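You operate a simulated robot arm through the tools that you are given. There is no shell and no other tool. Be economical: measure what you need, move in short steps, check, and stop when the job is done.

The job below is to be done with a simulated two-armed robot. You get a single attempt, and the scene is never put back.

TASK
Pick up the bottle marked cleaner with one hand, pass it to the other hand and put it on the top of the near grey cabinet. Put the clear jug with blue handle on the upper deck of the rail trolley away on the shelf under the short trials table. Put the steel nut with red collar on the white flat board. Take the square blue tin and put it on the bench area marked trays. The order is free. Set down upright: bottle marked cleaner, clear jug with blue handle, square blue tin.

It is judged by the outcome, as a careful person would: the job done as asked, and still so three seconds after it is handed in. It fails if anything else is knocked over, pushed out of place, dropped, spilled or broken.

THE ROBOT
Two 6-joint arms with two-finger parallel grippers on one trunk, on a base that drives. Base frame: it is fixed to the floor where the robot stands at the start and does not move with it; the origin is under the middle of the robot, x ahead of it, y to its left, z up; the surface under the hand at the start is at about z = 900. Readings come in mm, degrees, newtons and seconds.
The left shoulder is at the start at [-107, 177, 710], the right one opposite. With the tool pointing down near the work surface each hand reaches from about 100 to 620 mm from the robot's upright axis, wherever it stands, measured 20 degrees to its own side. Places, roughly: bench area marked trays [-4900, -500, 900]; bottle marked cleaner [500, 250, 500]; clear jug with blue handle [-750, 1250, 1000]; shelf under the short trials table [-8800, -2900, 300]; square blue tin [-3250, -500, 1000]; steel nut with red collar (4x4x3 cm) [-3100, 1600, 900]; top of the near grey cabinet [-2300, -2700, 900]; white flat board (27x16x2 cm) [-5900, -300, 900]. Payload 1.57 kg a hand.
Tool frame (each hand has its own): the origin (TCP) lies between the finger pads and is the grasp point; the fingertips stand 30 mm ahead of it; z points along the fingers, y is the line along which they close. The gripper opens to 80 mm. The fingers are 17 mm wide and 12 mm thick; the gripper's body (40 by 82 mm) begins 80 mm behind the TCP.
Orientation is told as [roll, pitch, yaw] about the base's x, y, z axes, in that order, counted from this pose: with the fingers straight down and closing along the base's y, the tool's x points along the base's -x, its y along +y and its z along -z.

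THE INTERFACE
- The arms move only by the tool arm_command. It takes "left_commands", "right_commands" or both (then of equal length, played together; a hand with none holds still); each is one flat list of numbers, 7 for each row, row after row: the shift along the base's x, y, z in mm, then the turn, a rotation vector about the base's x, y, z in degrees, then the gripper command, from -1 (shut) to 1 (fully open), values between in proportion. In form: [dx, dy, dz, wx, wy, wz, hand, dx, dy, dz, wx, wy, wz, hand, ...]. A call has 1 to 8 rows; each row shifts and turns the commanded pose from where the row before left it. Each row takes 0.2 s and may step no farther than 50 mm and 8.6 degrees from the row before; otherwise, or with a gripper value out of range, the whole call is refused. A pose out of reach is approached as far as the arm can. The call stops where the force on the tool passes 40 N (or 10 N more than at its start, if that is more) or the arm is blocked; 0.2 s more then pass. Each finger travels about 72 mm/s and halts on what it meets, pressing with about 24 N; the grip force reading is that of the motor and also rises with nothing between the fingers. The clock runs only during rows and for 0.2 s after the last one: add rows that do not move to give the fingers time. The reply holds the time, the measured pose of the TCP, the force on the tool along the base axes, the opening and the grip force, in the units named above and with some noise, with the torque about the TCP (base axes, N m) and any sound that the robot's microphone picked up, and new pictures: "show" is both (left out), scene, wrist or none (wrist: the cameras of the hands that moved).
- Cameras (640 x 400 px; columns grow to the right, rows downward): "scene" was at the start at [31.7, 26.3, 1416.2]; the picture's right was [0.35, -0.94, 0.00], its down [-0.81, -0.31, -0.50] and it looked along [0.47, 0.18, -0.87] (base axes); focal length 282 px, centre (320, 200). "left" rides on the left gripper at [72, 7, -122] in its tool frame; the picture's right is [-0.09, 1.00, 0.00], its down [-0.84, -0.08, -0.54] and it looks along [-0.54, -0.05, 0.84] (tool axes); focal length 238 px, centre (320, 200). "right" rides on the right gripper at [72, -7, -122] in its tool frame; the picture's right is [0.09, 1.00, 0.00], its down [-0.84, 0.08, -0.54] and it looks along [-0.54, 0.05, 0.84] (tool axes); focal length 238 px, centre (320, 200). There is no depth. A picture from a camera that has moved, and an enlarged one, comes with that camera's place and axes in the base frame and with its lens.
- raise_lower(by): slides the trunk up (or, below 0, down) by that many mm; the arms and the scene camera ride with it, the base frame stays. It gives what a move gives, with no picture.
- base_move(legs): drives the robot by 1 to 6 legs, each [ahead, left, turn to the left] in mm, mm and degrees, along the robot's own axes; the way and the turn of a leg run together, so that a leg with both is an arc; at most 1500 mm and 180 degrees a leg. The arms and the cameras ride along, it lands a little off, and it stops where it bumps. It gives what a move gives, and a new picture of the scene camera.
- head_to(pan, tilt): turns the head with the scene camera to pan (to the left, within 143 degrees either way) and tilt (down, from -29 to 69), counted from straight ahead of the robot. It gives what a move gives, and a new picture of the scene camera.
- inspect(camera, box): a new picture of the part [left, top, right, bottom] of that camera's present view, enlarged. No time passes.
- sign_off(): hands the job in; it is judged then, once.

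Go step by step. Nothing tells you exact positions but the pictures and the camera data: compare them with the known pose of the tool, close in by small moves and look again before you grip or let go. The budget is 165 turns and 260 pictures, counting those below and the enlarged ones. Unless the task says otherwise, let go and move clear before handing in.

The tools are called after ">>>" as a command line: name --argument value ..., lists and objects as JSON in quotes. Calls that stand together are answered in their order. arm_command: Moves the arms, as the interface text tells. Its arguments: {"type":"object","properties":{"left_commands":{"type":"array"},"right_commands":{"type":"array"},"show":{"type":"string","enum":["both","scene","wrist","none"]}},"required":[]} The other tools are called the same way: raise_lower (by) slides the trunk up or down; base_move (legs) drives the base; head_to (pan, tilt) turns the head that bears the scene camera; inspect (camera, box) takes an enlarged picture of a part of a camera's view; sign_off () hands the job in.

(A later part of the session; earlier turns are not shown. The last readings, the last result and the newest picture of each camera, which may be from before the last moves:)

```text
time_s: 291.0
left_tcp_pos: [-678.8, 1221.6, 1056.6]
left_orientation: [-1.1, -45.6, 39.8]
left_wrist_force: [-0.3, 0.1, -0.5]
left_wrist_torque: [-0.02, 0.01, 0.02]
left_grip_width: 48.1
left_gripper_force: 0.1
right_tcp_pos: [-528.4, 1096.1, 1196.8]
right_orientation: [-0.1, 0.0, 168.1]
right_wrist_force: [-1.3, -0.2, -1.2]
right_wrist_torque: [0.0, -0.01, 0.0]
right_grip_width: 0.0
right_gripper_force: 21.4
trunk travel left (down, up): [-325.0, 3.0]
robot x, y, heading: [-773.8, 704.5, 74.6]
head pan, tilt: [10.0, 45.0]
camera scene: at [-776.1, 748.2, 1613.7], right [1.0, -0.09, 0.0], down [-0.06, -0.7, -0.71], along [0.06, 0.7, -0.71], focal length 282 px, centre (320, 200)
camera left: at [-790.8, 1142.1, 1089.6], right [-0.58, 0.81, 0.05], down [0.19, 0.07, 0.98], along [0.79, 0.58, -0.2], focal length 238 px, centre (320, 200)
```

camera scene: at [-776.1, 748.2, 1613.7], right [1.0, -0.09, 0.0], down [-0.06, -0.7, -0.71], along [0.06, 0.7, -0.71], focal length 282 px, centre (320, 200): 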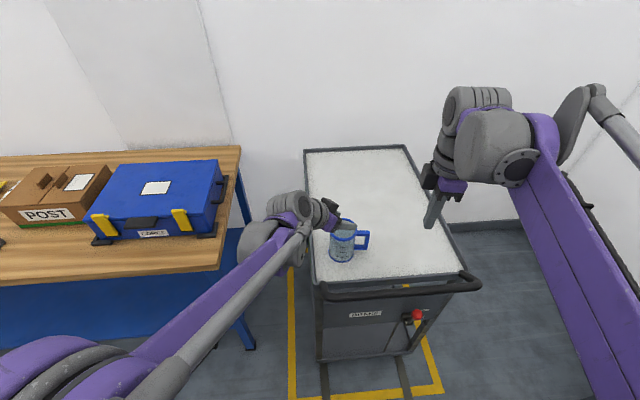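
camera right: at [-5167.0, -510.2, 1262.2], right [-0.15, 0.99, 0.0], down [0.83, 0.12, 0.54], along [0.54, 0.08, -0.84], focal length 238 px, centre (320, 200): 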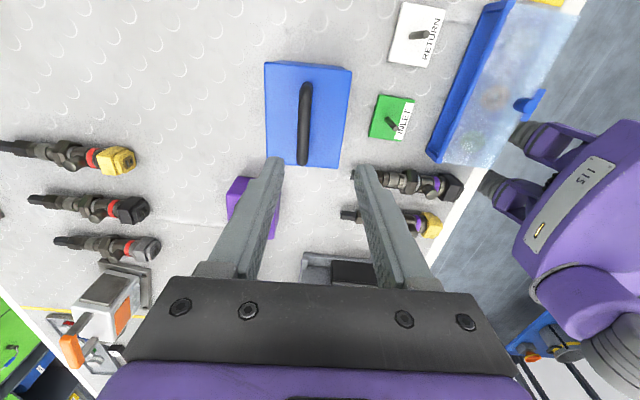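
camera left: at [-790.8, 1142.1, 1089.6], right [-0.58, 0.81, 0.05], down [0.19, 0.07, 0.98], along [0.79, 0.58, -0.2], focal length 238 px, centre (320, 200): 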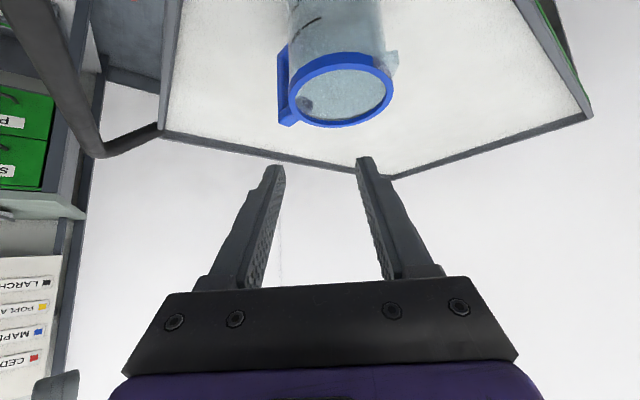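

I'll zoom in on the rim to see whether the jug is open and how thick the wall is.

>>> inspect --camera "left" --box '[272, 40, 408, 125]'

>>> inspect --camera "scene" --box '[315, 205, 379, 270]'

```text
4.71 times, centred on (340, 82) of left
camera zoom: at [-790.8, 1142.1, 1089.6], right [-0.58, 0.81, 0.05], down [0.19, 0.07, 0.98], along [0.79, 0.58, -0.2], focal length 1122 px, centre (226, 753)
```

zoom: 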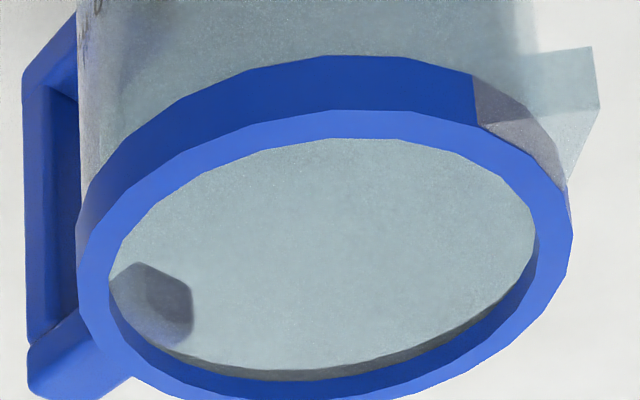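

```text
6.15 times, centred on (347, 238) of scene
camera zoom: at [-776.1, 748.2, 1613.7], right [1.0, -0.09, 0.0], down [-0.06, -0.7, -0.71], along [0.06, 0.7, -0.71], focal length 1736 px, centre (154, -31)
```

zoom: 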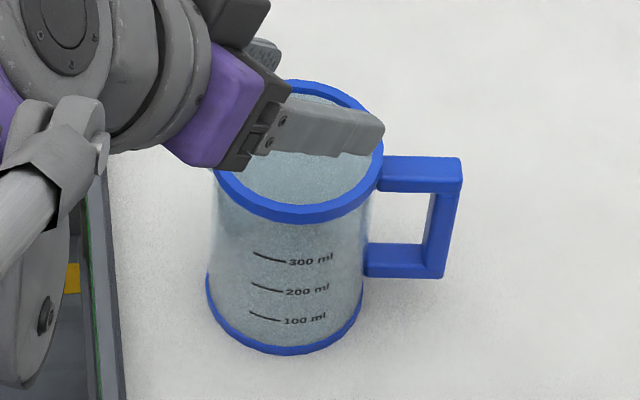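

The jug body turns out to be solid/translucent, so rim gripping is out. The body is ~77 mm between its rings (deck z≈844, top ≈967), and the fully open hand (80 mm) just fits around it with the sides self-centring. I back off, open fully and come down to z≈911 for a straight approach at yaw ~32°.

>>> arm_command --left_commands '[-32, -9, 0, 0, 0, -2.7, 1, -32, -9, 0, 0, 0, -2.7, 1, -32, -9, 0, 0, 0, -2.7, 1, 0, 0, -35, 0, 0, 0, 1, 0, 0, -40, 0, 0, 0, 1, 0, 0, -40, 0, 0, 0, 1, 0, 0, -30, 0, 0, 0, 1, 0, 0, 0, 0, 0, 0, 1]' --show "both"

>>> inspect --camera "left" --box '[240, 100, 400, 200]'

```text
time_s: 292.8
left_tcp_pos: [-776.6, 1191.6, 910.4]
left_orientation: [-1.1, -45.7, 31.8]
left_wrist_force: [0.0, -1.2, -0.3]
left_wrist_torque: [-0.01, 0.03, 0.0]
left_grip_width: 79.9
left_gripper_force: 0.0
right_tcp_pos: [-528.0, 1096.1, 1196.7]
right_orientation: [0.0, 0.1, 168.1]
right_wrist_force: [0.4, 0.1, 0.3]
right_wrist_torque: [0.01, -0.03, -0.01]
right_grip_width: 0.0
right_gripper_force: 21.5
trunk travel left (down, up): [-325.0, 3.0]
robot x, y, heading: [-769.0, 705.9, 75.0]
head pan, tilt: [10.0, 45.0]
camera scene: at [-775.8, 747.9, 1613.7], right [1.0, -0.09, 0.0], down [-0.06, -0.7, -0.71], along [0.06, 0.7, -0.71], focal length 282 px, centre (320, 200)
camera left: at [-898.2, 1128.7, 942.8], right [-0.46, 0.89, 0.05], down [0.2, 0.05, 0.98], along [0.87, 0.46, -0.2], focal length 238 px, centre (320, 200)
```

scene: 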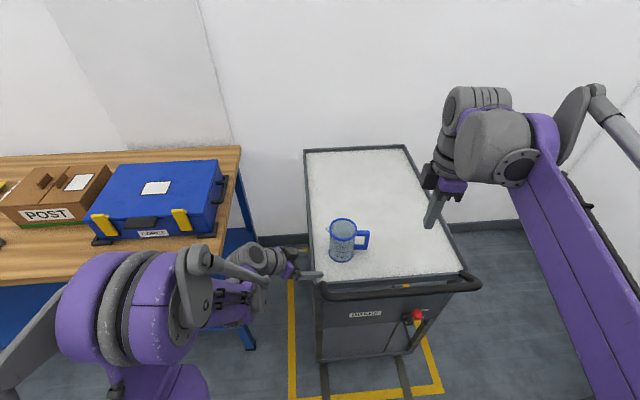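
left: 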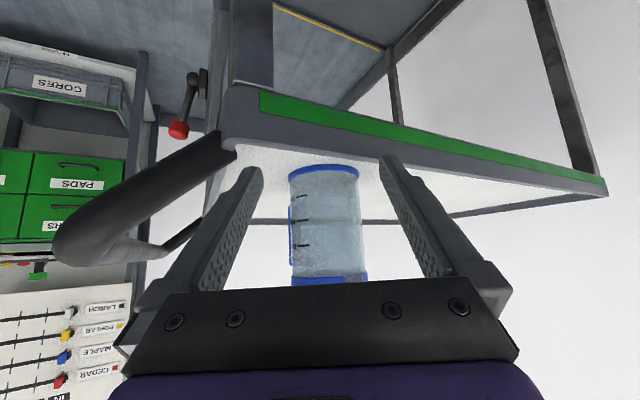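

```text
4.00 times, centred on (320, 150) of left
camera zoom: at [-898.2, 1128.7, 942.8], right [-0.46, 0.89, 0.05], down [0.2, 0.05, 0.98], along [0.87, 0.46, -0.2], focal length 953 px, centre (320, 400)
```

zoom: 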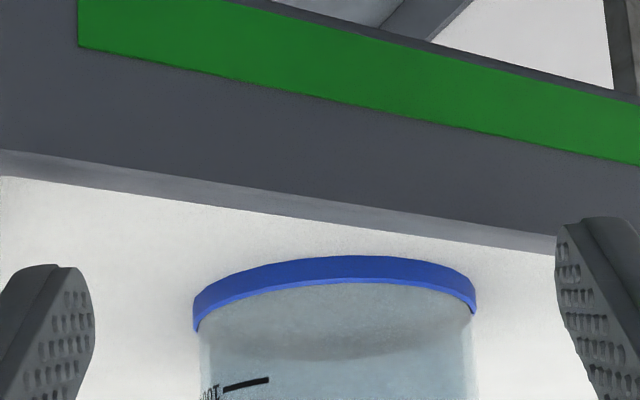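

The jug is nearly on the approach line, about 4 mm to the right and 135 mm ahead. I correct sideways and advance 80 mm.

>>> arm_command --left_commands '[2, -3.5, 0, 0, 0, 0, 1, 17, 10.5, 0, 0, 0, 0, 1, 17, 10.5, 0, 0, 0, 0, 1, 17, 10.5, 0, 0, 0, 0, 1, 17, 10.5, 0, 0, 0, 0, 1, 0, 0, 0, 0, 0, 0, 1]' --show "wrist"

>>> inspect --camera "left" --box '[220, 100, 420, 225]'

```text
time_s: 294.2
left_tcp_pos: [-708.5, 1232.7, 908.9]
left_orientation: [-1.1, -45.7, 31.7]
left_wrist_force: [0.5, -0.5, -0.5]
left_wrist_torque: [-0.04, -0.01, 0.0]
left_grip_width: 80.0
left_gripper_force: 0.1
right_tcp_pos: [-527.1, 1095.8, 1197.5]
right_orientation: [0.0, 0.0, 168.1]
right_wrist_force: [0.2, -0.1, -1.5]
right_wrist_torque: [0.01, -0.01, -0.02]
right_grip_width: 0.0
right_gripper_force: 21.5
trunk travel left (down, up): [-325.0, 3.0]
robot x, y, heading: [-775.6, 701.6, 75.1]
head pan, tilt: [10.0, 45.0]
camera left: at [-828.6, 1169.4, 942.4], right [-0.46, 0.89, 0.05], down [0.2, 0.05, 0.98], along [0.87, 0.46, -0.2], focal length 238 px, centre (320, 200)
```

left: 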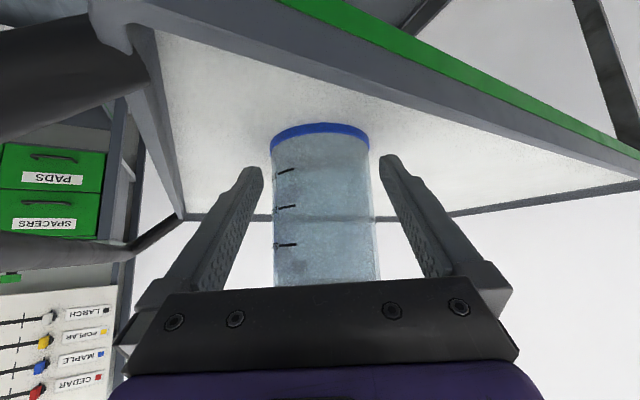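

```text
3.20 times, centred on (320, 162) of left
camera zoom: at [-828.6, 1169.4, 942.4], right [-0.46, 0.89, 0.05], down [0.2, 0.05, 0.98], along [0.87, 0.46, -0.2], focal length 763 px, centre (320, 320)
```

zoom: 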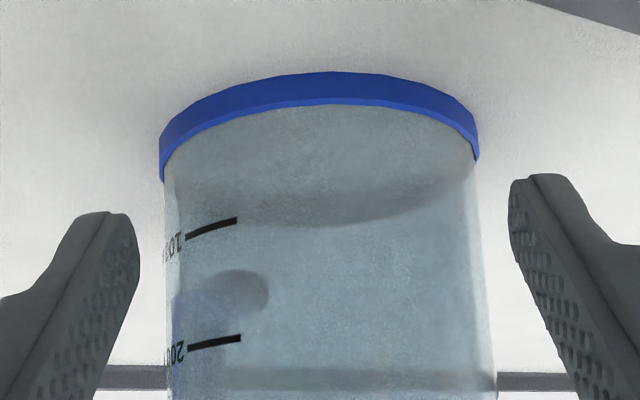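

Alignment is within about 1 mm. I advance the last 50 mm slowly.

>>> arm_command --left_commands '[6, 3.7, 0, 0, 0, 0, 1, 6, 3.7, 0, 0, 0, 0, 1, 6, 3.7, 0, 0, 0, 0, 1, 6, 3.7, 0, 0, 0, 0, 1, 0, 0, 0, 0, 0, 0, 1]' --show "wrist"

>>> inspect --camera "scene" --box '[299, 205, 379, 270]'

```text
time_s: 295.4
left_tcp_pos: [-682.9, 1248.1, 910.1]
left_orientation: [-1.2, -45.7, 31.6]
left_wrist_force: [-0.8, 0.2, 0.6]
left_wrist_torque: [-0.03, 0.01, -0.02]
left_grip_width: 80.1
left_gripper_force: 0.1
right_tcp_pos: [-527.6, 1096.2, 1197.8]
right_orientation: [0.0, -0.1, 168.0]
right_wrist_force: [0.1, 0.7, 1.1]
right_wrist_torque: [0.05, 0.0, -0.03]
right_grip_width: 0.0
right_gripper_force: 21.0
trunk travel left (down, up): [-325.0, 3.0]
robot x, y, heading: [-771.7, 706.6, 75.0]
head pan, tilt: [10.0, 45.0]
camera left: at [-804.0, 1185.3, 943.9], right [-0.46, 0.89, 0.05], down [0.2, 0.05, 0.98], along [0.87, 0.46, -0.2], focal length 238 px, centre (320, 200)
```

left: 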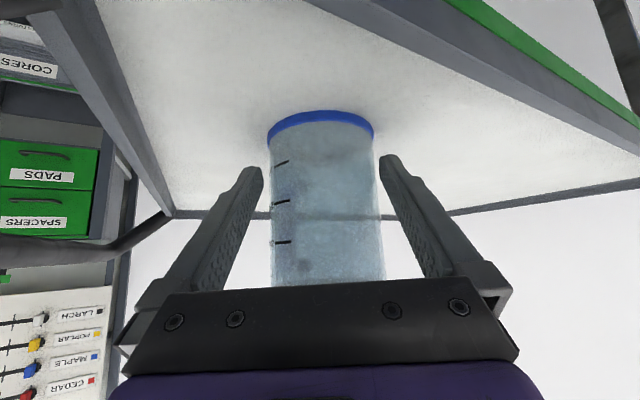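

```text
6.15 times, centred on (339, 238) of scene
camera zoom: at [-775.9, 748.3, 1613.7], right [1.0, -0.09, 0.0], down [-0.06, -0.7, -0.71], along [0.06, 0.7, -0.71], focal length 1736 px, centre (203, -31)
```

zoom: 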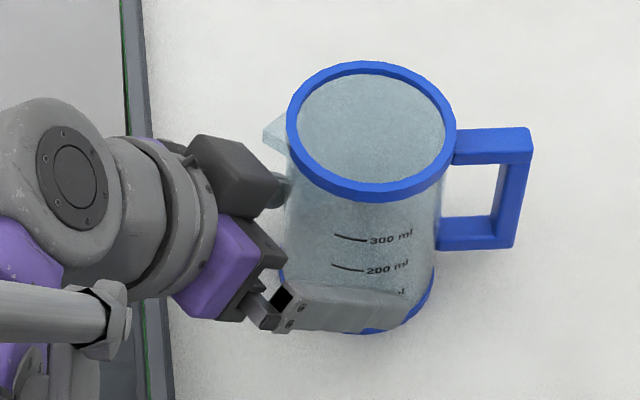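

>>> inspect --camera "left" --box '[240, 130, 400, 230]'

```text
4.00 times, centred on (320, 180) of left
camera zoom: at [-804.0, 1185.3, 943.9], right [-0.46, 0.89, 0.05], down [0.2, 0.05, 0.98], along [0.87, 0.46, -0.2], focal length 953 px, centre (320, 280)
```

zoom: 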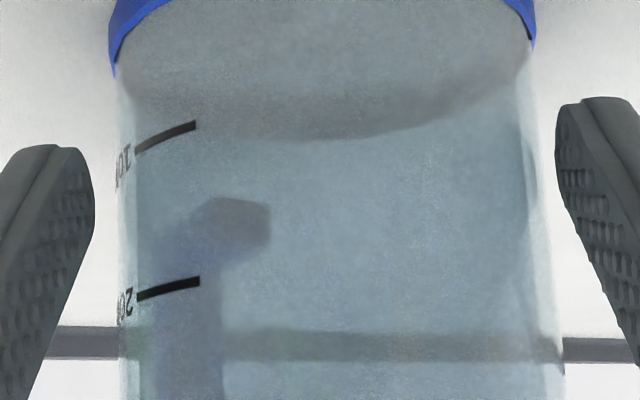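

The jug sits ~1.5 mm towards the north-west of the hand's centreline, so I correct by that and advance 21 mm in tiny steps.

>>> arm_command --left_commands '[-0.8, 1.3, 0, 0, 0, 0, 1, 4.5, 2.8, 0, 0, 0, 0, 1, 4.5, 2.8, 0, 0, 0, 0, 1, 4.5, 2.8, 0, 0, 0, 0, 1, 4.5, 2.8, 0, 0, 0, 0, 1, 0, 0, 0, 0, 0, 0, 1]' --show "none"

>>> inspect --camera "left" --box '[240, 130, 400, 230]'

>>> inspect --camera "scene" --box '[299, 205, 379, 270]'

```text
time_s: 296.8
left_tcp_pos: [-665.6, 1260.9, 908.8]
left_orientation: [-1.2, -45.7, 31.8]
left_wrist_force: [-0.7, 0.2, 0.4]
left_wrist_torque: [0.05, 0.03, 0.02]
left_grip_width: 79.7
left_gripper_force: 0.1
right_tcp_pos: [-527.0, 1096.2, 1197.2]
right_orientation: [0.0, 0.0, 168.1]
right_wrist_force: [-0.1, -0.5, 0.3]
right_wrist_torque: [0.01, -0.01, -0.01]
right_grip_width: 0.2
right_gripper_force: 21.7
trunk travel left (down, up): [-325.0, 3.0]
robot x, y, heading: [-773.5, 707.1, 75.0]
head pan, tilt: [10.0, 45.0]
```

```text
4.00 times, centred on (320, 180) of left
camera zoom: at [-787.0, 1197.6, 942.6], right [-0.46, 0.89, 0.05], down [0.2, 0.05, 0.98], along [0.87, 0.46, -0.2], focal length 953 px, centre (320, 280)
```

zoom: 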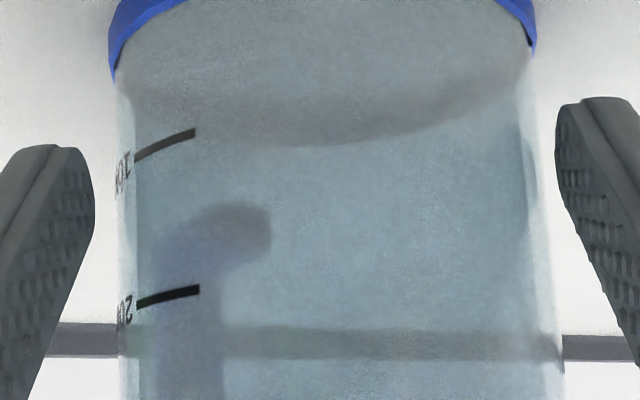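

```text
6.15 times, centred on (339, 238) of scene
camera zoom: at [-775.8, 748.3, 1613.7], right [1.0, -0.09, 0.0], down [-0.06, -0.7, -0.71], along [0.06, 0.7, -0.71], focal length 1736 px, centre (203, -31)
```

zoom: 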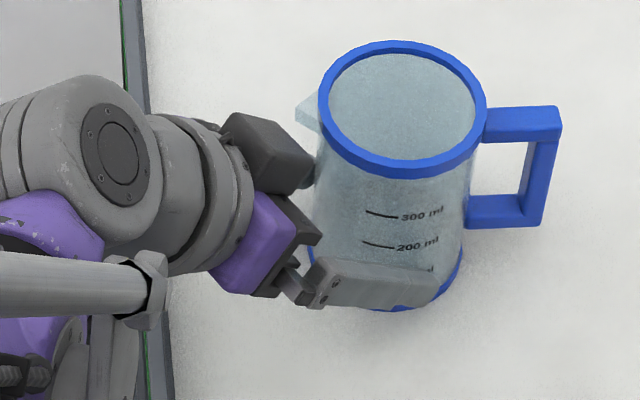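

The jug was nudged ~25 mm without fitting between the fingers (its rings make it wider than 80 mm), so I stop that. I'll back the hand off the way it came, then take the jug by its handle from the east side.

>>> arm_command --left_commands '[-8, -5, 0, 0, 0, 0, 1, -17, -10.6, 0, 0, 0, 0, 1, -25, -15.8, 0, 0, 0, 0, 1, -30, -18.9, 0, 0, 0, 0, 1, -34, -21, 0, 0, 0, 0, 1, 0, 0, 40, 0, 0, 0, 1, 0, 0, 40, 0, 0, 0, 1, 0, 0, 40, 0, 0, 0, 0]' --show "scene"

>>> inspect --camera "scene" --box '[299, 205, 379, 270]'

```text
time_s: 298.6
left_tcp_pos: [-780.7, 1189.1, 1030.4]
left_orientation: [-1.0, -45.7, 31.7]
left_wrist_force: [0.1, 0.3, -0.6]
left_wrist_torque: [-0.03, 0.0, 0.0]
left_grip_width: 39.9
left_gripper_force: 0.2
right_tcp_pos: [-526.7, 1096.3, 1196.7]
right_orientation: [-0.1, 0.0, 168.1]
right_wrist_force: [0.3, -0.3, 0.6]
right_wrist_torque: [0.03, 0.01, -0.02]
right_grip_width: 0.1
right_gripper_force: 21.6
trunk travel left (down, up): [-325.0, 3.0]
robot x, y, heading: [-774.6, 706.4, 75.0]
head pan, tilt: [10.0, 45.0]
camera scene: at [-775.7, 747.3, 1613.7], right [1.0, -0.09, 0.0], down [-0.06, -0.7, -0.71], along [0.06, 0.7, -0.71], focal length 282 px, centre (320, 200)
```

scene: 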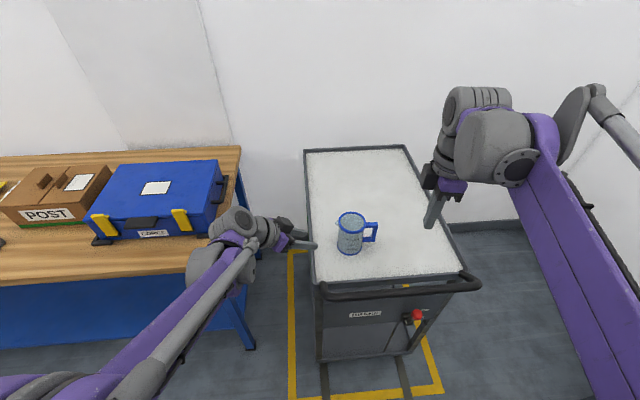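

```text
6.15 times, centred on (339, 238) of scene
camera zoom: at [-775.7, 747.3, 1613.7], right [1.0, -0.09, 0.0], down [-0.06, -0.7, -0.71], along [0.06, 0.7, -0.71], focal length 1736 px, centre (203, -31)
```

zoom: 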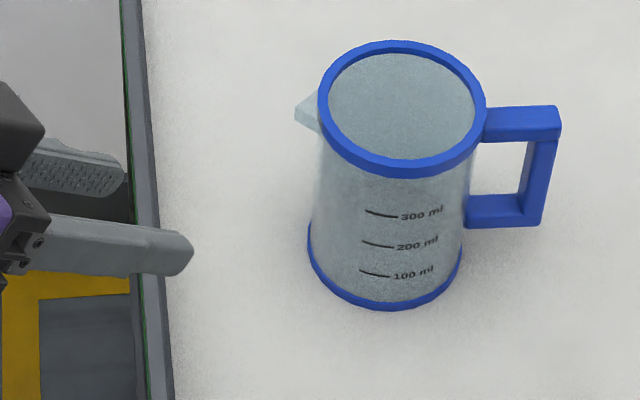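

The jug is upright at about [-632, 1284], with its handle pointing east (bar at x≈−556, z 877–957). I'll drive round to the east side of the trolley, facing west.

>>> arm_command --left_commands '[0, 0, 35, 0, 0, 0, 0, 0, 0, 35, 0, 0, 0, 0]' --show "none"

>>> base_move --legs '[[-200, 0, 0], [0, 0, 105], [-800, 0, 0], [0, -860, 0]]'

>>> head_to --pan 0 --tilt 45

```text
time_s: 299.2
left_tcp_pos: [-778.2, 1187.2, 1099.5]
left_orientation: [-1.1, -45.7, 31.7]
left_wrist_force: [0.4, -0.4, 0.1]
left_wrist_torque: [0.01, -0.01, -0.03]
left_grip_width: 40.1
left_gripper_force: 0.1
right_tcp_pos: [-527.1, 1095.8, 1197.2]
right_orientation: [0.0, -0.1, 168.0]
right_wrist_force: [0.2, -0.3, 0.1]
right_wrist_torque: [-0.02, -0.01, 0.02]
right_grip_width: 0.0
right_gripper_force: 21.8
trunk travel left (down, up): [-325.0, 3.0]
robot x, y, heading: [-772.4, 703.2, 75.1]
head pan, tilt: [10.0, 45.0]
```

```text
time_s: 316.5
left_tcp_pos: [-481.9, 1228.8, 1099.0]
left_orientation: [-1.1, -45.7, 136.3]
left_wrist_force: [0.3, -0.4, -0.4]
left_wrist_torque: [0.0, 0.0, 0.0]
left_grip_width: 39.8
left_gripper_force: 0.0
right_tcp_pos: [-456.5, 1494.7, 1197.5]
right_orientation: [0.0, -0.1, -87.6]
right_wrist_force: [-0.4, -0.3, 0.2]
right_wrist_torque: [0.02, 0.0, 0.01]
right_grip_width: 0.4
right_gripper_force: 21.0
trunk travel left (down, up): [-325.0, 3.0]
robot x, y, heading: [-16.1, 1356.7, 179.6]
head pan, tilt: [10.0, 45.0]
camera scene: at [-51.6, 1343.4, 1613.7], right [-0.17, 0.99, 0.0], down [0.7, 0.12, -0.71], along [-0.7, -0.12, -0.71], focal length 282 px, centre (320, 200)
```

scene: 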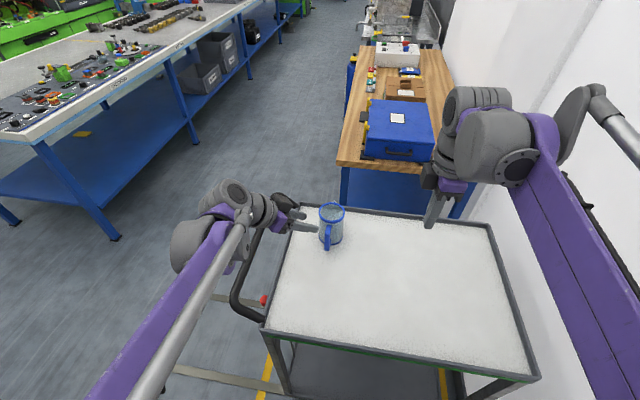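

```text
time_s: 317.2
left_tcp_pos: [-482.3, 1228.5, 1098.9]
left_orientation: [-1.0, -45.7, 136.1]
left_wrist_force: [-0.7, -0.6, 0.2]
left_wrist_torque: [0.0, -0.02, 0.02]
left_grip_width: 40.1
left_gripper_force: 0.0
right_tcp_pos: [-454.7, 1493.5, 1197.8]
right_orientation: [-0.1, 0.1, -87.5]
right_wrist_force: [-0.5, 0.2, -0.5]
right_wrist_torque: [-0.01, -0.03, 0.0]
right_grip_width: 0.0
right_gripper_force: 21.9
trunk travel left (down, up): [-325.0, 3.0]
robot x, y, heading: [-17.9, 1353.9, 179.6]
head pan, tilt: [0.0, 45.0]
camera scene: at [-52.7, 1357.6, 1613.7], right [0.01, 1.0, 0.0], down [0.71, -0.01, -0.71], along [-0.71, 0.01, -0.71], focal length 282 px, centre (320, 200)
```

scene: 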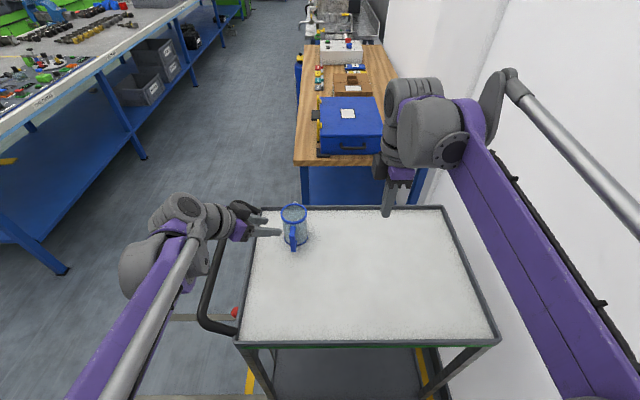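

Now I face the jug's handle. I'll rotate the left hand to point west (yaw ~177) with the 45° tilt, and zoom on the handle.

>>> inspect --camera "scene" --box '[260, 190, 340, 260]'

>>> arm_command --left_commands '[15, 10, 0, 0, 0, 7, 0.3, 15, 10, 0, 0, 0, 7, 0.3, 0, 10, 0, 0, 0, 7, 0.3, 0, 10, 0, 0, 0, 7, 0.3, 0, 10, 0, 0, 0, 7, 0.3, 0, 0, 0, 0, 0, 5, 0.3, 0, 0, 0, 0, 0, 0, 0.3]' --show "wrist"

```text
5.71 times, centred on (300, 225) of scene
camera zoom: at [-52.7, 1357.6, 1613.7], right [0.01, 1.0, 0.0], down [0.71, -0.01, -0.71], along [-0.71, 0.01, -0.71], focal length 1612 px, centre (434, 57)
```

zoom: 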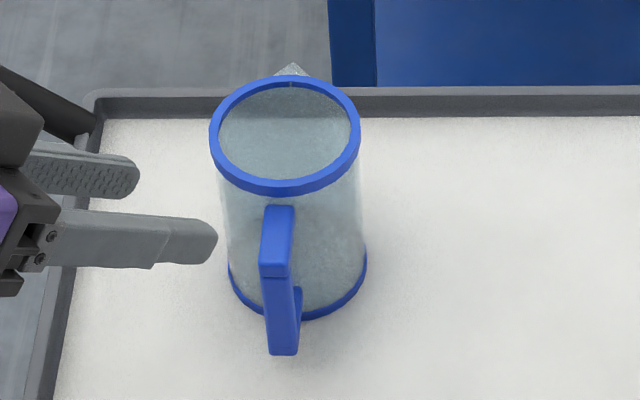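

```text
time_s: 318.8
left_tcp_pos: [-453.0, 1277.8, 1098.0]
left_orientation: [-1.1, -45.8, 176.2]
left_wrist_force: [-0.5, 0.1, 0.2]
left_wrist_torque: [0.0, 0.0, 0.0]
left_grip_width: 52.2
left_gripper_force: 0.1
right_tcp_pos: [-455.5, 1495.1, 1198.3]
right_orientation: [0.1, 0.1, -87.5]
right_wrist_force: [-0.1, -0.5, 0.2]
right_wrist_torque: [-0.01, 0.04, 0.01]
right_grip_width: 0.0
right_gripper_force: 21.7
trunk travel left (down, up): [-325.0, 3.0]
robot x, y, heading: [-17.2, 1354.9, 179.9]
head pan, tilt: [0.0, 45.0]
camera left: at [-315.8, 1262.0, 1131.9], right [-0.14, -0.99, 0.05], down [-0.19, 0.08, 0.98], along [-0.97, 0.13, -0.2], focal length 238 px, centre (320, 200)
```

left: 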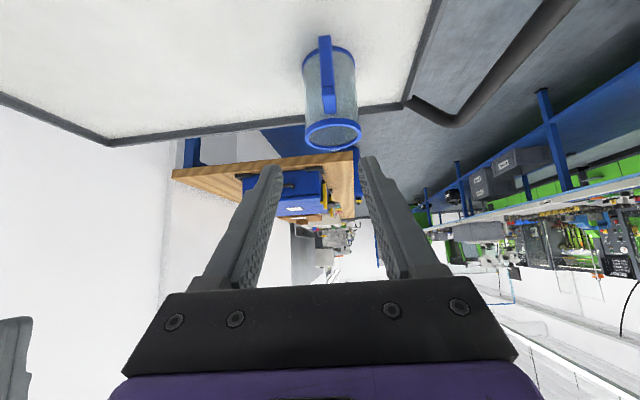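

>>> inspect --camera "left" --box '[280, 25, 392, 95]'

```text
5.71 times, centred on (336, 60) of left
camera zoom: at [-315.8, 1262.0, 1131.9], right [-0.14, -0.99, 0.05], down [-0.19, 0.08, 0.98], along [-0.97, 0.13, -0.2], focal length 1362 px, centre (229, 1000)
```

zoom: 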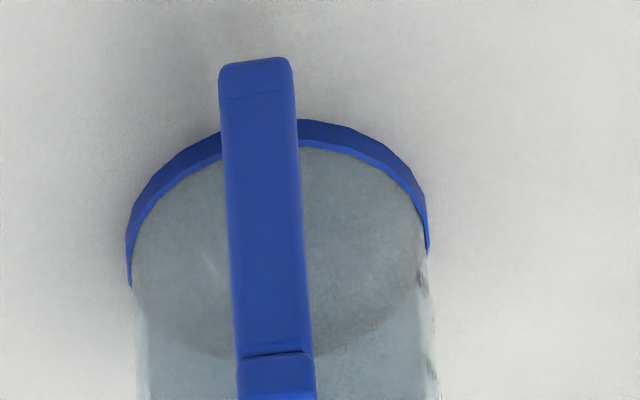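

The handle bar is 15 mm wide, centred near [-565, 1279.5], z 880–955. I descend to z≈930 in front of it and look again.

>>> arm_command --left_commands '[0, 0, -40, 0, 0, 0, 0.3, 0, 0, -45, 0, 0, 0, 0.3, 0, 0, -45, 0, 0, 0, 0.3, -15, 1, -38, 0, 0, 0, 0.3, -25, 1, 0, 0, 0, 0, 0.3, 0, 0, 0, 0, 0, 0, 0.3]' --show "wrist"

>>> inspect --camera "left" --box '[240, 120, 400, 220]'

```text
time_s: 320.2
left_tcp_pos: [-491.9, 1277.4, 934.9]
left_orientation: [-1.1, -45.7, 176.2]
left_wrist_force: [-0.4, -0.2, -0.5]
left_wrist_torque: [0.01, 0.0, -0.03]
left_grip_width: 52.2
left_gripper_force: 0.1
right_tcp_pos: [-455.6, 1494.7, 1197.4]
right_orientation: [0.0, 0.1, -87.5]
right_wrist_force: [0.1, 0.4, -0.3]
right_wrist_torque: [0.0, 0.02, -0.01]
right_grip_width: 0.0
right_gripper_force: 21.5
trunk travel left (down, up): [-325.0, 3.0]
robot x, y, heading: [-17.3, 1349.8, 179.2]
head pan, tilt: [0.0, 45.0]
camera left: at [-355.1, 1261.1, 967.2], right [-0.14, -0.99, 0.05], down [-0.19, 0.08, 0.98], along [-0.97, 0.13, -0.2], focal length 238 px, centre (320, 200)
```

left: 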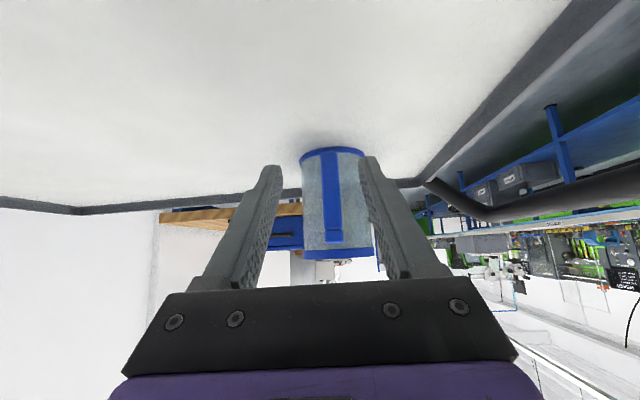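

```text
4.00 times, centred on (320, 170) of left
camera zoom: at [-355.1, 1261.1, 967.2], right [-0.14, -0.99, 0.05], down [-0.19, 0.08, 0.98], along [-0.97, 0.13, -0.2], focal length 953 px, centre (320, 320)
```

zoom: 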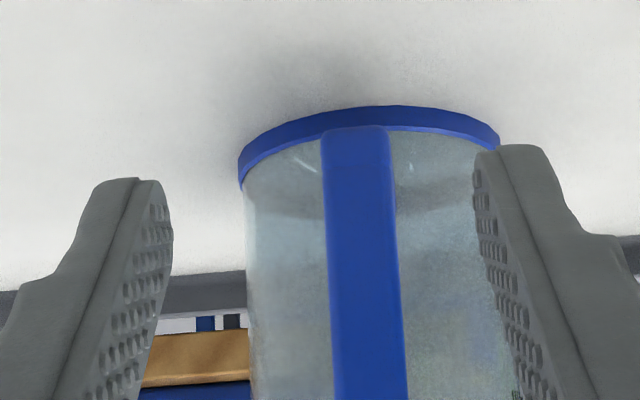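

The bar needs a ~4.5 mm sideways correction, so a straight −x move of 70 mm puts the TCP on it. I advance.

>>> arm_command --left_commands '[-14, 0, -2, 0, 0, 0, 0.3, -14, 0, -2, 0, 0, 0, 0.3, -14, 0, 0, 0, 0, 0, 0.3, -14, 0, 0, 0, 0, 0, 0.3, -12, 0, 0, 0, 0, 0, 0.3, 0, 0, 0, 0, 0, 0, 0.3]' --show "wrist"

>>> inspect --camera "left" --box '[240, 120, 400, 220]'

>>> inspect --camera "scene" --box '[260, 190, 340, 260]'

```text
time_s: 321.6
left_tcp_pos: [-560.1, 1280.6, 926.1]
left_orientation: [-1.1, -45.8, 176.1]
left_wrist_force: [-0.2, 0.3, 0.9]
left_wrist_torque: [0.0, -0.02, -0.01]
left_grip_width: 52.1
left_gripper_force: 0.1
right_tcp_pos: [-455.6, 1494.1, 1197.3]
right_orientation: [0.0, 0.0, -87.5]
right_wrist_force: [0.5, -0.7, 0.1]
right_wrist_torque: [-0.01, 0.02, -0.01]
right_grip_width: 0.1
right_gripper_force: 21.7
trunk travel left (down, up): [-325.0, 3.0]
robot x, y, heading: [-16.3, 1354.4, 179.4]
head pan, tilt: [0.0, 45.0]
camera left: at [-423.3, 1263.5, 959.5], right [-0.14, -0.99, 0.05], down [-0.19, 0.08, 0.98], along [-0.97, 0.13, -0.2], focal length 238 px, centre (320, 200)
```

left: 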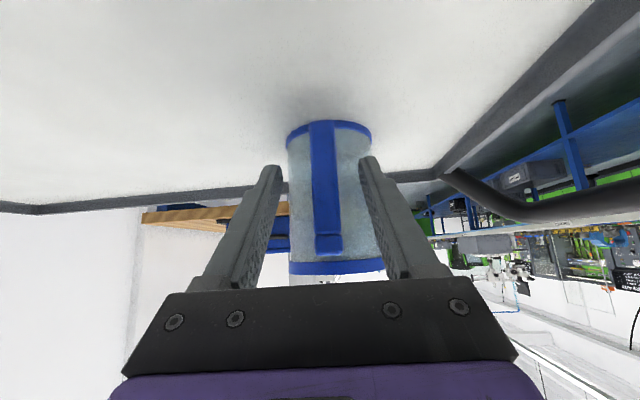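

```text
4.00 times, centred on (320, 170) of left
camera zoom: at [-423.3, 1263.5, 959.5], right [-0.14, -0.99, 0.05], down [-0.19, 0.08, 0.98], along [-0.97, 0.13, -0.2], focal length 953 px, centre (320, 320)
```

zoom: 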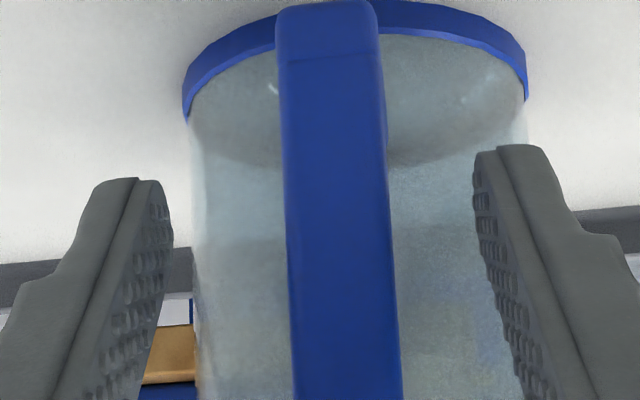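

```text
5.71 times, centred on (300, 225) of scene
camera zoom: at [-52.5, 1357.6, 1613.7], right [0.01, 1.0, 0.0], down [0.71, -0.01, -0.71], along [-0.71, 0.01, -0.71], focal length 1612 px, centre (434, 57)
```

zoom: 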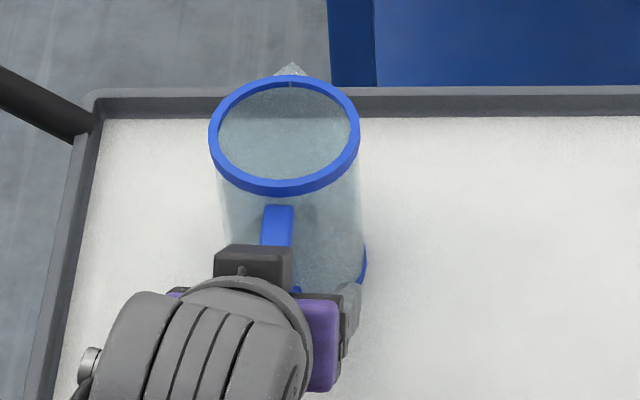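

The bar is at the TCP depth and ~2 mm to the side. I correct that, go 3 mm deeper and close.

>>> arm_command --left_commands '[-3, -2, 0, 0, 0, 0, 0.3, 0, 0, 0, 0, 0, 0, 0, 0, 0, 0, 0, 0, 0, -0.4, 0, 0, 0, 0, 0, 0, -1, 0, 0, 0, 0, 0, 0, -1, 0, 0, 0, 0, 0, 0, -1]' --show "wrist"

```text
time_s: 323.0
left_tcp_pos: [-564.1, 1277.7, 927.4]
left_orientation: [-1.1, -45.7, 176.3]
left_wrist_force: [0.5, -0.5, 1.9]
left_wrist_torque: [-0.17, 0.15, 0.07]
left_grip_width: 15.5
left_gripper_force: 24.1
right_tcp_pos: [-456.0, 1494.9, 1198.3]
right_orientation: [0.0, 0.0, -87.5]
right_wrist_force: [-0.4, -0.1, 0.1]
right_wrist_torque: [-0.04, -0.02, -0.01]
right_grip_width: 0.1
right_gripper_force: 21.5
trunk travel left (down, up): [-325.0, 3.0]
robot x, y, heading: [-19.2, 1354.3, 179.1]
head pan, tilt: [0.0, 45.0]
camera left: at [-425.9, 1260.9, 959.5], right [-0.14, -0.99, 0.05], down [-0.19, 0.08, 0.98], along [-0.97, 0.13, -0.2], focal length 238 px, centre (320, 200)
```

left: 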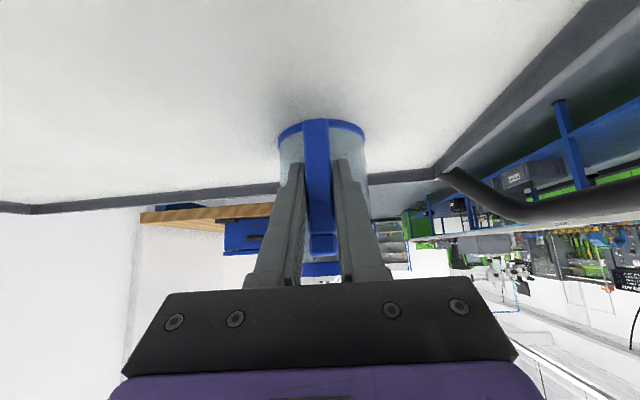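

Gripped on the handle at 15.5 mm. I lift a little and check whether the jug stays level.

>>> arm_command --left_commands '[0, 0, 5, 0, 0, 0, -1, 0, 0, 10, 0, 0, 0, -1, 0, 0, 15, 0, 0, 0, -1, 0, 0, 0, 0, 0, 0, -1]' --show "wrist"

>>> inspect --camera "scene" --box '[260, 180, 340, 250]'

```text
time_s: 324.0
left_tcp_pos: [-563.6, 1278.9, 956.1]
left_orientation: [-1.1, -45.7, 176.2]
left_wrist_force: [-0.4, -0.1, 0.1]
left_wrist_torque: [-0.04, -0.07, -0.01]
left_grip_width: 15.6
left_gripper_force: 24.1
right_tcp_pos: [-455.4, 1495.8, 1197.3]
right_orientation: [0.0, 0.0, -87.5]
right_wrist_force: [0.9, 0.3, -0.6]
right_wrist_torque: [-0.01, 0.01, 0.02]
right_grip_width: 0.1
right_gripper_force: 21.2
trunk travel left (down, up): [-325.0, 3.0]
robot x, y, heading: [-15.4, 1355.8, 179.4]
head pan, tilt: [0.0, 45.0]
camera left: at [-426.1, 1262.4, 989.3], right [-0.14, -0.99, 0.05], down [-0.19, 0.08, 0.98], along [-0.97, 0.13, -0.2], focal length 238 px, centre (320, 200)
```

left: 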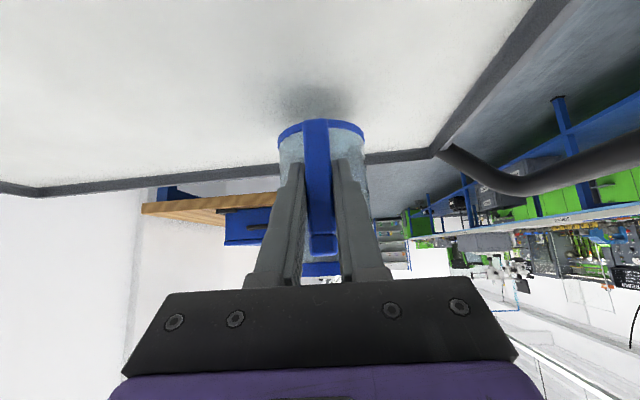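

```text
5.71 times, centred on (300, 215) of scene
camera zoom: at [-53.0, 1357.6, 1613.7], right [0.01, 1.0, 0.0], down [0.71, -0.01, -0.71], along [-0.71, 0.01, -0.71], focal length 1612 px, centre (434, 114)
```

zoom: 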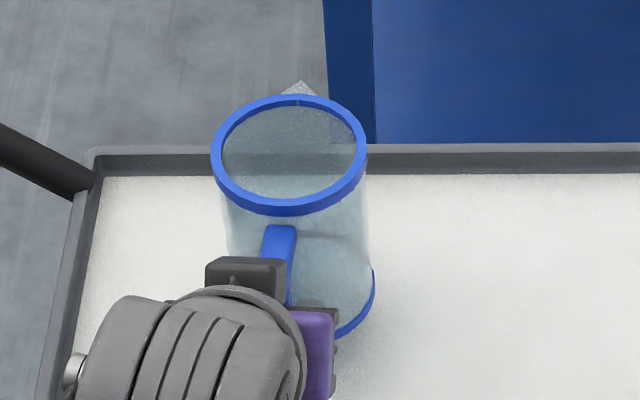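

The jug hangs level and is light. I raise it to clear the push bar and carry it west along the aisle.

>>> arm_command --left_commands '[0, 0, 25, 0, 0, 0, -1, 0, 0, 30, 0, 0, 0, -1, 10, 0, 30, 0, 0, 0, -1, 20, 0, 25, 0, 0, 0, -1, 20, 0, 0, 0, 0, 0, -1]' --show "none"

>>> base_move --legs '[[0, 880, 0], [1500, 0, 0], [1500, 0, 0], [1500, 0, 0]]'

```text
time_s: 325.2
left_tcp_pos: [-513.4, 1277.1, 1068.0]
left_orientation: [-1.1, -45.7, 176.1]
left_wrist_force: [0.1, -0.2, -1.0]
left_wrist_torque: [0.03, -0.09, 0.03]
left_grip_width: 15.5
left_gripper_force: 24.0
right_tcp_pos: [-455.3, 1495.0, 1197.6]
right_orientation: [0.0, 0.0, -87.6]
right_wrist_force: [0.7, 0.1, 0.4]
right_wrist_torque: [0.01, 0.01, -0.02]
right_grip_width: 0.0
right_gripper_force: 21.5
trunk travel left (down, up): [-325.0, 3.0]
robot x, y, heading: [-15.1, 1354.2, 179.7]
head pan, tilt: [0.0, 45.0]
```

```text
time_s: 354.6
left_tcp_pos: [-5059.1, 269.1, 1070.4]
left_orientation: [-1.0, -45.7, 178.4]
left_wrist_force: [-0.2, -0.2, -0.5]
left_wrist_torque: [-0.01, -0.03, 0.01]
left_grip_width: 15.9
left_gripper_force: 23.5
right_tcp_pos: [-5010.2, 489.3, 1197.3]
right_orientation: [0.0, -0.1, -85.2]
right_wrist_force: [0.1, -0.5, -0.6]
right_wrist_torque: [0.04, 0.01, -0.01]
right_grip_width: 0.0
right_gripper_force: 21.0
trunk travel left (down, up): [-325.0, 3.0]
robot x, y, heading: [-4564.5, 367.1, -177.9]
head pan, tilt: [0.0, 45.0]
camera scene: at [-4601.3, 367.4, 1613.7], right [-0.03, 1.0, 0.0], down [0.71, 0.02, -0.71], along [-0.71, -0.02, -0.71], focal length 282 px, centre (320, 200)
```

scene: 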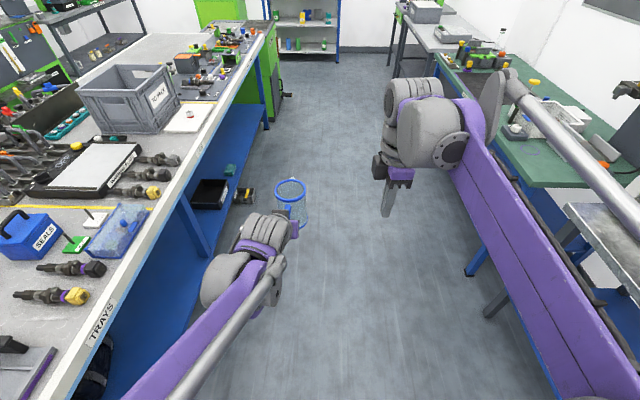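

The jug is steady. I correct heading and drive on to look at the west end of the room.

>>> base_move --legs '[[0, -120, -2.1], [1500, 0, 0], [900, 0, 0]]'

>>> head_to --pan 30 --tilt 20

```text
time_s: 367.7
left_tcp_pos: [-7462.9, 438.7, 1068.9]
left_orientation: [-1.1, -45.6, 175.7]
left_wrist_force: [0.1, 0.8, -2.0]
left_wrist_torque: [0.02, -0.06, -0.02]
left_grip_width: 15.4
left_gripper_force: 24.2
right_tcp_pos: [-7401.6, 656.0, 1197.3]
right_orientation: [0.0, 0.0, -88.0]
right_wrist_force: [1.2, -0.5, 0.1]
right_wrist_torque: [-0.02, 0.0, 0.03]
right_grip_width: 0.3
right_gripper_force: 21.3
trunk travel left (down, up): [-325.0, 3.0]
robot x, y, heading: [-6965.7, 511.9, 179.0]
head pan, tilt: [0.0, 45.0]
camera scene: at [-7000.0, 514.4, 1613.6], right [0.02, 1.0, 0.0], down [0.71, -0.01, -0.71], along [-0.71, 0.01, -0.71], focal length 282 px, centre (320, 200)
```

scene: 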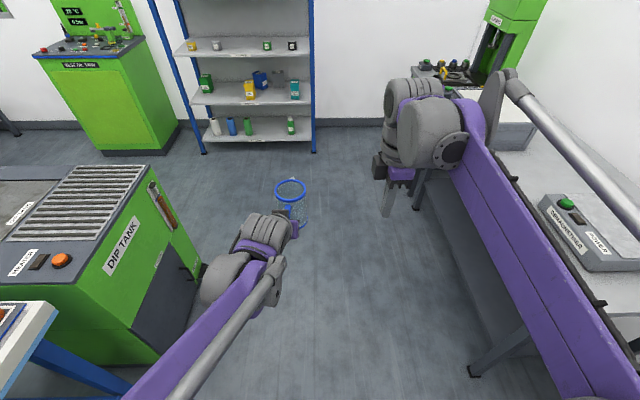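

```text
time_s: 368.6
left_tcp_pos: [-7462.7, 438.9, 1068.9]
left_orientation: [-1.2, -45.8, 175.6]
left_wrist_force: [-0.9, 0.0, -1.4]
left_wrist_torque: [0.0, -0.05, 0.03]
left_grip_width: 15.5
left_gripper_force: 24.0
right_tcp_pos: [-7402.3, 654.6, 1196.7]
right_orientation: [0.0, 0.0, -88.0]
right_wrist_force: [0.1, -1.0, -0.1]
right_wrist_torque: [-0.02, 0.02, -0.02]
right_grip_width: 0.0
right_gripper_force: 20.7
trunk travel left (down, up): [-325.0, 3.0]
robot x, y, heading: [-6965.0, 506.9, 179.2]
head pan, tilt: [30.0, 20.0]
camera scene: at [-7000.4, 467.9, 1652.3], right [-0.48, 0.88, 0.0], down [0.3, 0.17, -0.94], along [-0.82, -0.45, -0.34], focal length 282 px, centre (320, 200)
```

scene: 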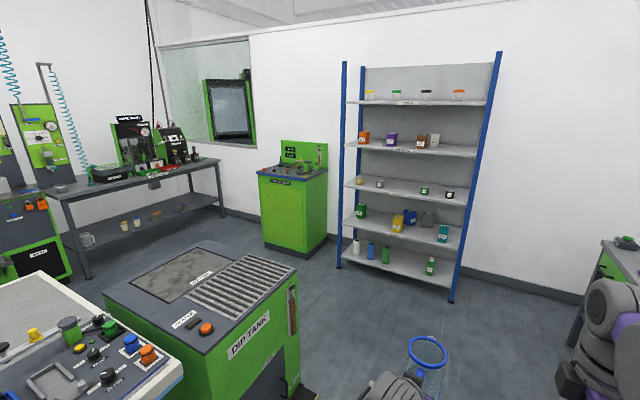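

The target table is at the far south-west, with its front at y≈−2700 and a lower shelf with cups on it. I drive round the dip tank and turn south towards it.

>>> base_move --legs '[[1500, 0, 0.8], [0, 0, 90], [1400, 0, 0]]'

>>> head_to --pan 0 --tilt 20

```text
time_s: 386.6
left_tcp_pos: [-8382.6, -1379.3, 1068.1]
left_orientation: [-1.1, -45.7, -93.1]
left_wrist_force: [-0.8, 0.4, -1.6]
left_wrist_torque: [0.06, -0.02, 0.01]
left_grip_width: 15.7
left_gripper_force: 24.1
right_tcp_pos: [-8600.9, -1323.5, 1198.0]
right_orientation: [0.1, 0.0, 3.2]
right_wrist_force: [0.0, -0.2, 0.1]
right_wrist_torque: [0.02, 0.03, -0.02]
right_grip_width: 0.3
right_gripper_force: 21.1
trunk travel left (down, up): [-325.0, 3.0]
robot x, y, heading: [-8468.2, -884.7, -89.4]
head pan, tilt: [30.0, 20.0]
camera scene: at [-8417.0, -917.2, 1652.3], right [-0.86, -0.5, 0.0], down [-0.17, 0.3, -0.94], along [0.47, -0.81, -0.34], focal length 282 px, centre (320, 200)
```

scene: 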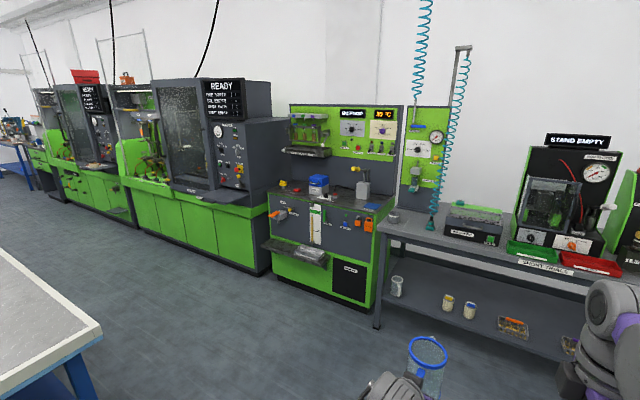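

```text
time_s: 387.5
left_tcp_pos: [-8381.7, -1380.1, 1068.8]
left_orientation: [-1.0, -45.7, -93.1]
left_wrist_force: [-0.7, -0.1, -0.7]
left_wrist_torque: [0.08, 0.02, 0.0]
left_grip_width: 15.9
left_gripper_force: 24.0
right_tcp_pos: [-8599.8, -1324.0, 1198.4]
right_orientation: [-0.1, 0.0, 3.3]
right_wrist_force: [0.7, -0.5, 0.5]
right_wrist_torque: [0.02, -0.02, 0.01]
right_grip_width: 0.0
right_gripper_force: 21.2
trunk travel left (down, up): [-325.0, 3.0]
robot x, y, heading: [-8465.3, -881.2, -89.7]
head pan, tilt: [0.0, 20.0]
camera scene: at [-8463.4, -930.0, 1652.4], right [-1.0, -0.01, 0.0], down [0.0, 0.34, -0.94], along [0.01, -0.94, -0.34], focal length 282 px, centre (320, 200)
```

scene: 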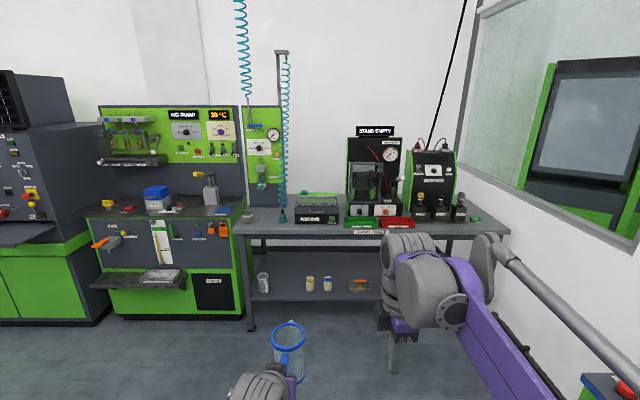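

I'll zoom on the table's label and its lower shelf.

>>> inspect --camera "scene" --box '[225, 190, 465, 340]'

```text
2.67 times, centred on (345, 265) of scene
camera zoom: at [-8463.4, -930.0, 1652.4], right [-1.0, -0.01, 0.0], down [0.0, 0.34, -0.94], along [0.01, -0.94, -0.34], focal length 752 px, centre (253, 27)
```

zoom: 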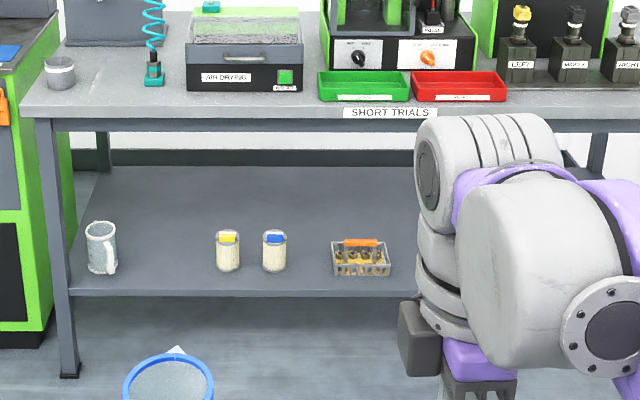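

This is the SHORT TRIALS table: shelf top z≈300, front edge y≈−2590, about 480 mm of clearance, with free space around x≈−8200 between the mug and the jars. I'll test the low hand pose here in the open first.

>>> raise_lower --by -325

>>> arm_command --left_commands '[0, -15, -35, 0, 0, 0, -1, 0, -15, -35, 0, 0, 0, -1, 0, -15, -35, 0, 0, 0, -1, 0, -15, -35, 0, 0, 0, -1, 0, -15, -35, 0, 0, 0, -1, 0, -15, -35, 0, 0, 0, -1, 0, -15, -35, 0, 0, 0, -1, 0, -10, -35, 0, 0, 0, -1]' --show "scene"

```text
time_s: 390.7
left_tcp_pos: [-8381.7, -1379.5, 744.0]
left_orientation: [-1.1, -45.7, -93.2]
left_wrist_force: [0.3, -0.1, -1.2]
left_wrist_torque: [0.06, -0.01, 0.01]
left_grip_width: 15.8
left_gripper_force: 23.9
right_tcp_pos: [-8601.3, -1324.4, 873.4]
right_orientation: [0.1, 0.0, 3.2]
right_wrist_force: [0.7, -0.1, 0.2]
right_wrist_torque: [0.01, -0.03, -0.03]
right_grip_width: 0.0
right_gripper_force: 21.2
trunk travel left (down, up): [0.0, 328.0]
robot x, y, heading: [-8466.7, -882.0, -90.1]
head pan, tilt: [0.0, 20.0]
```

```text
time_s: 392.5
left_tcp_pos: [-8380.9, -1494.1, 462.1]
left_orientation: [-1.1, -45.7, -93.0]
left_wrist_force: [0.2, -0.7, -0.9]
left_wrist_torque: [0.04, -0.05, 0.03]
left_grip_width: 15.4
left_gripper_force: 24.0
right_tcp_pos: [-8602.6, -1324.2, 872.2]
right_orientation: [0.0, 0.0, 3.3]
right_wrist_force: [0.0, -0.4, 0.7]
right_wrist_torque: [0.03, 0.01, 0.03]
right_grip_width: 0.1
right_gripper_force: 20.8
trunk travel left (down, up): [0.0, 328.0]
robot x, y, heading: [-8464.0, -879.9, -89.5]
head pan, tilt: [0.0, 20.0]
camera scene: at [-8463.2, -983.2, 1321.6], right [-1.0, -0.01, 0.0], down [0.0, 0.34, -0.94], along [0.0, -0.94, -0.34], focal length 282 px, centre (320, 200)
```

scene: 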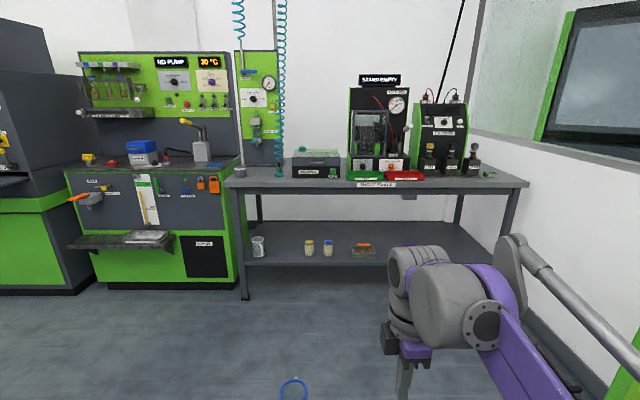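

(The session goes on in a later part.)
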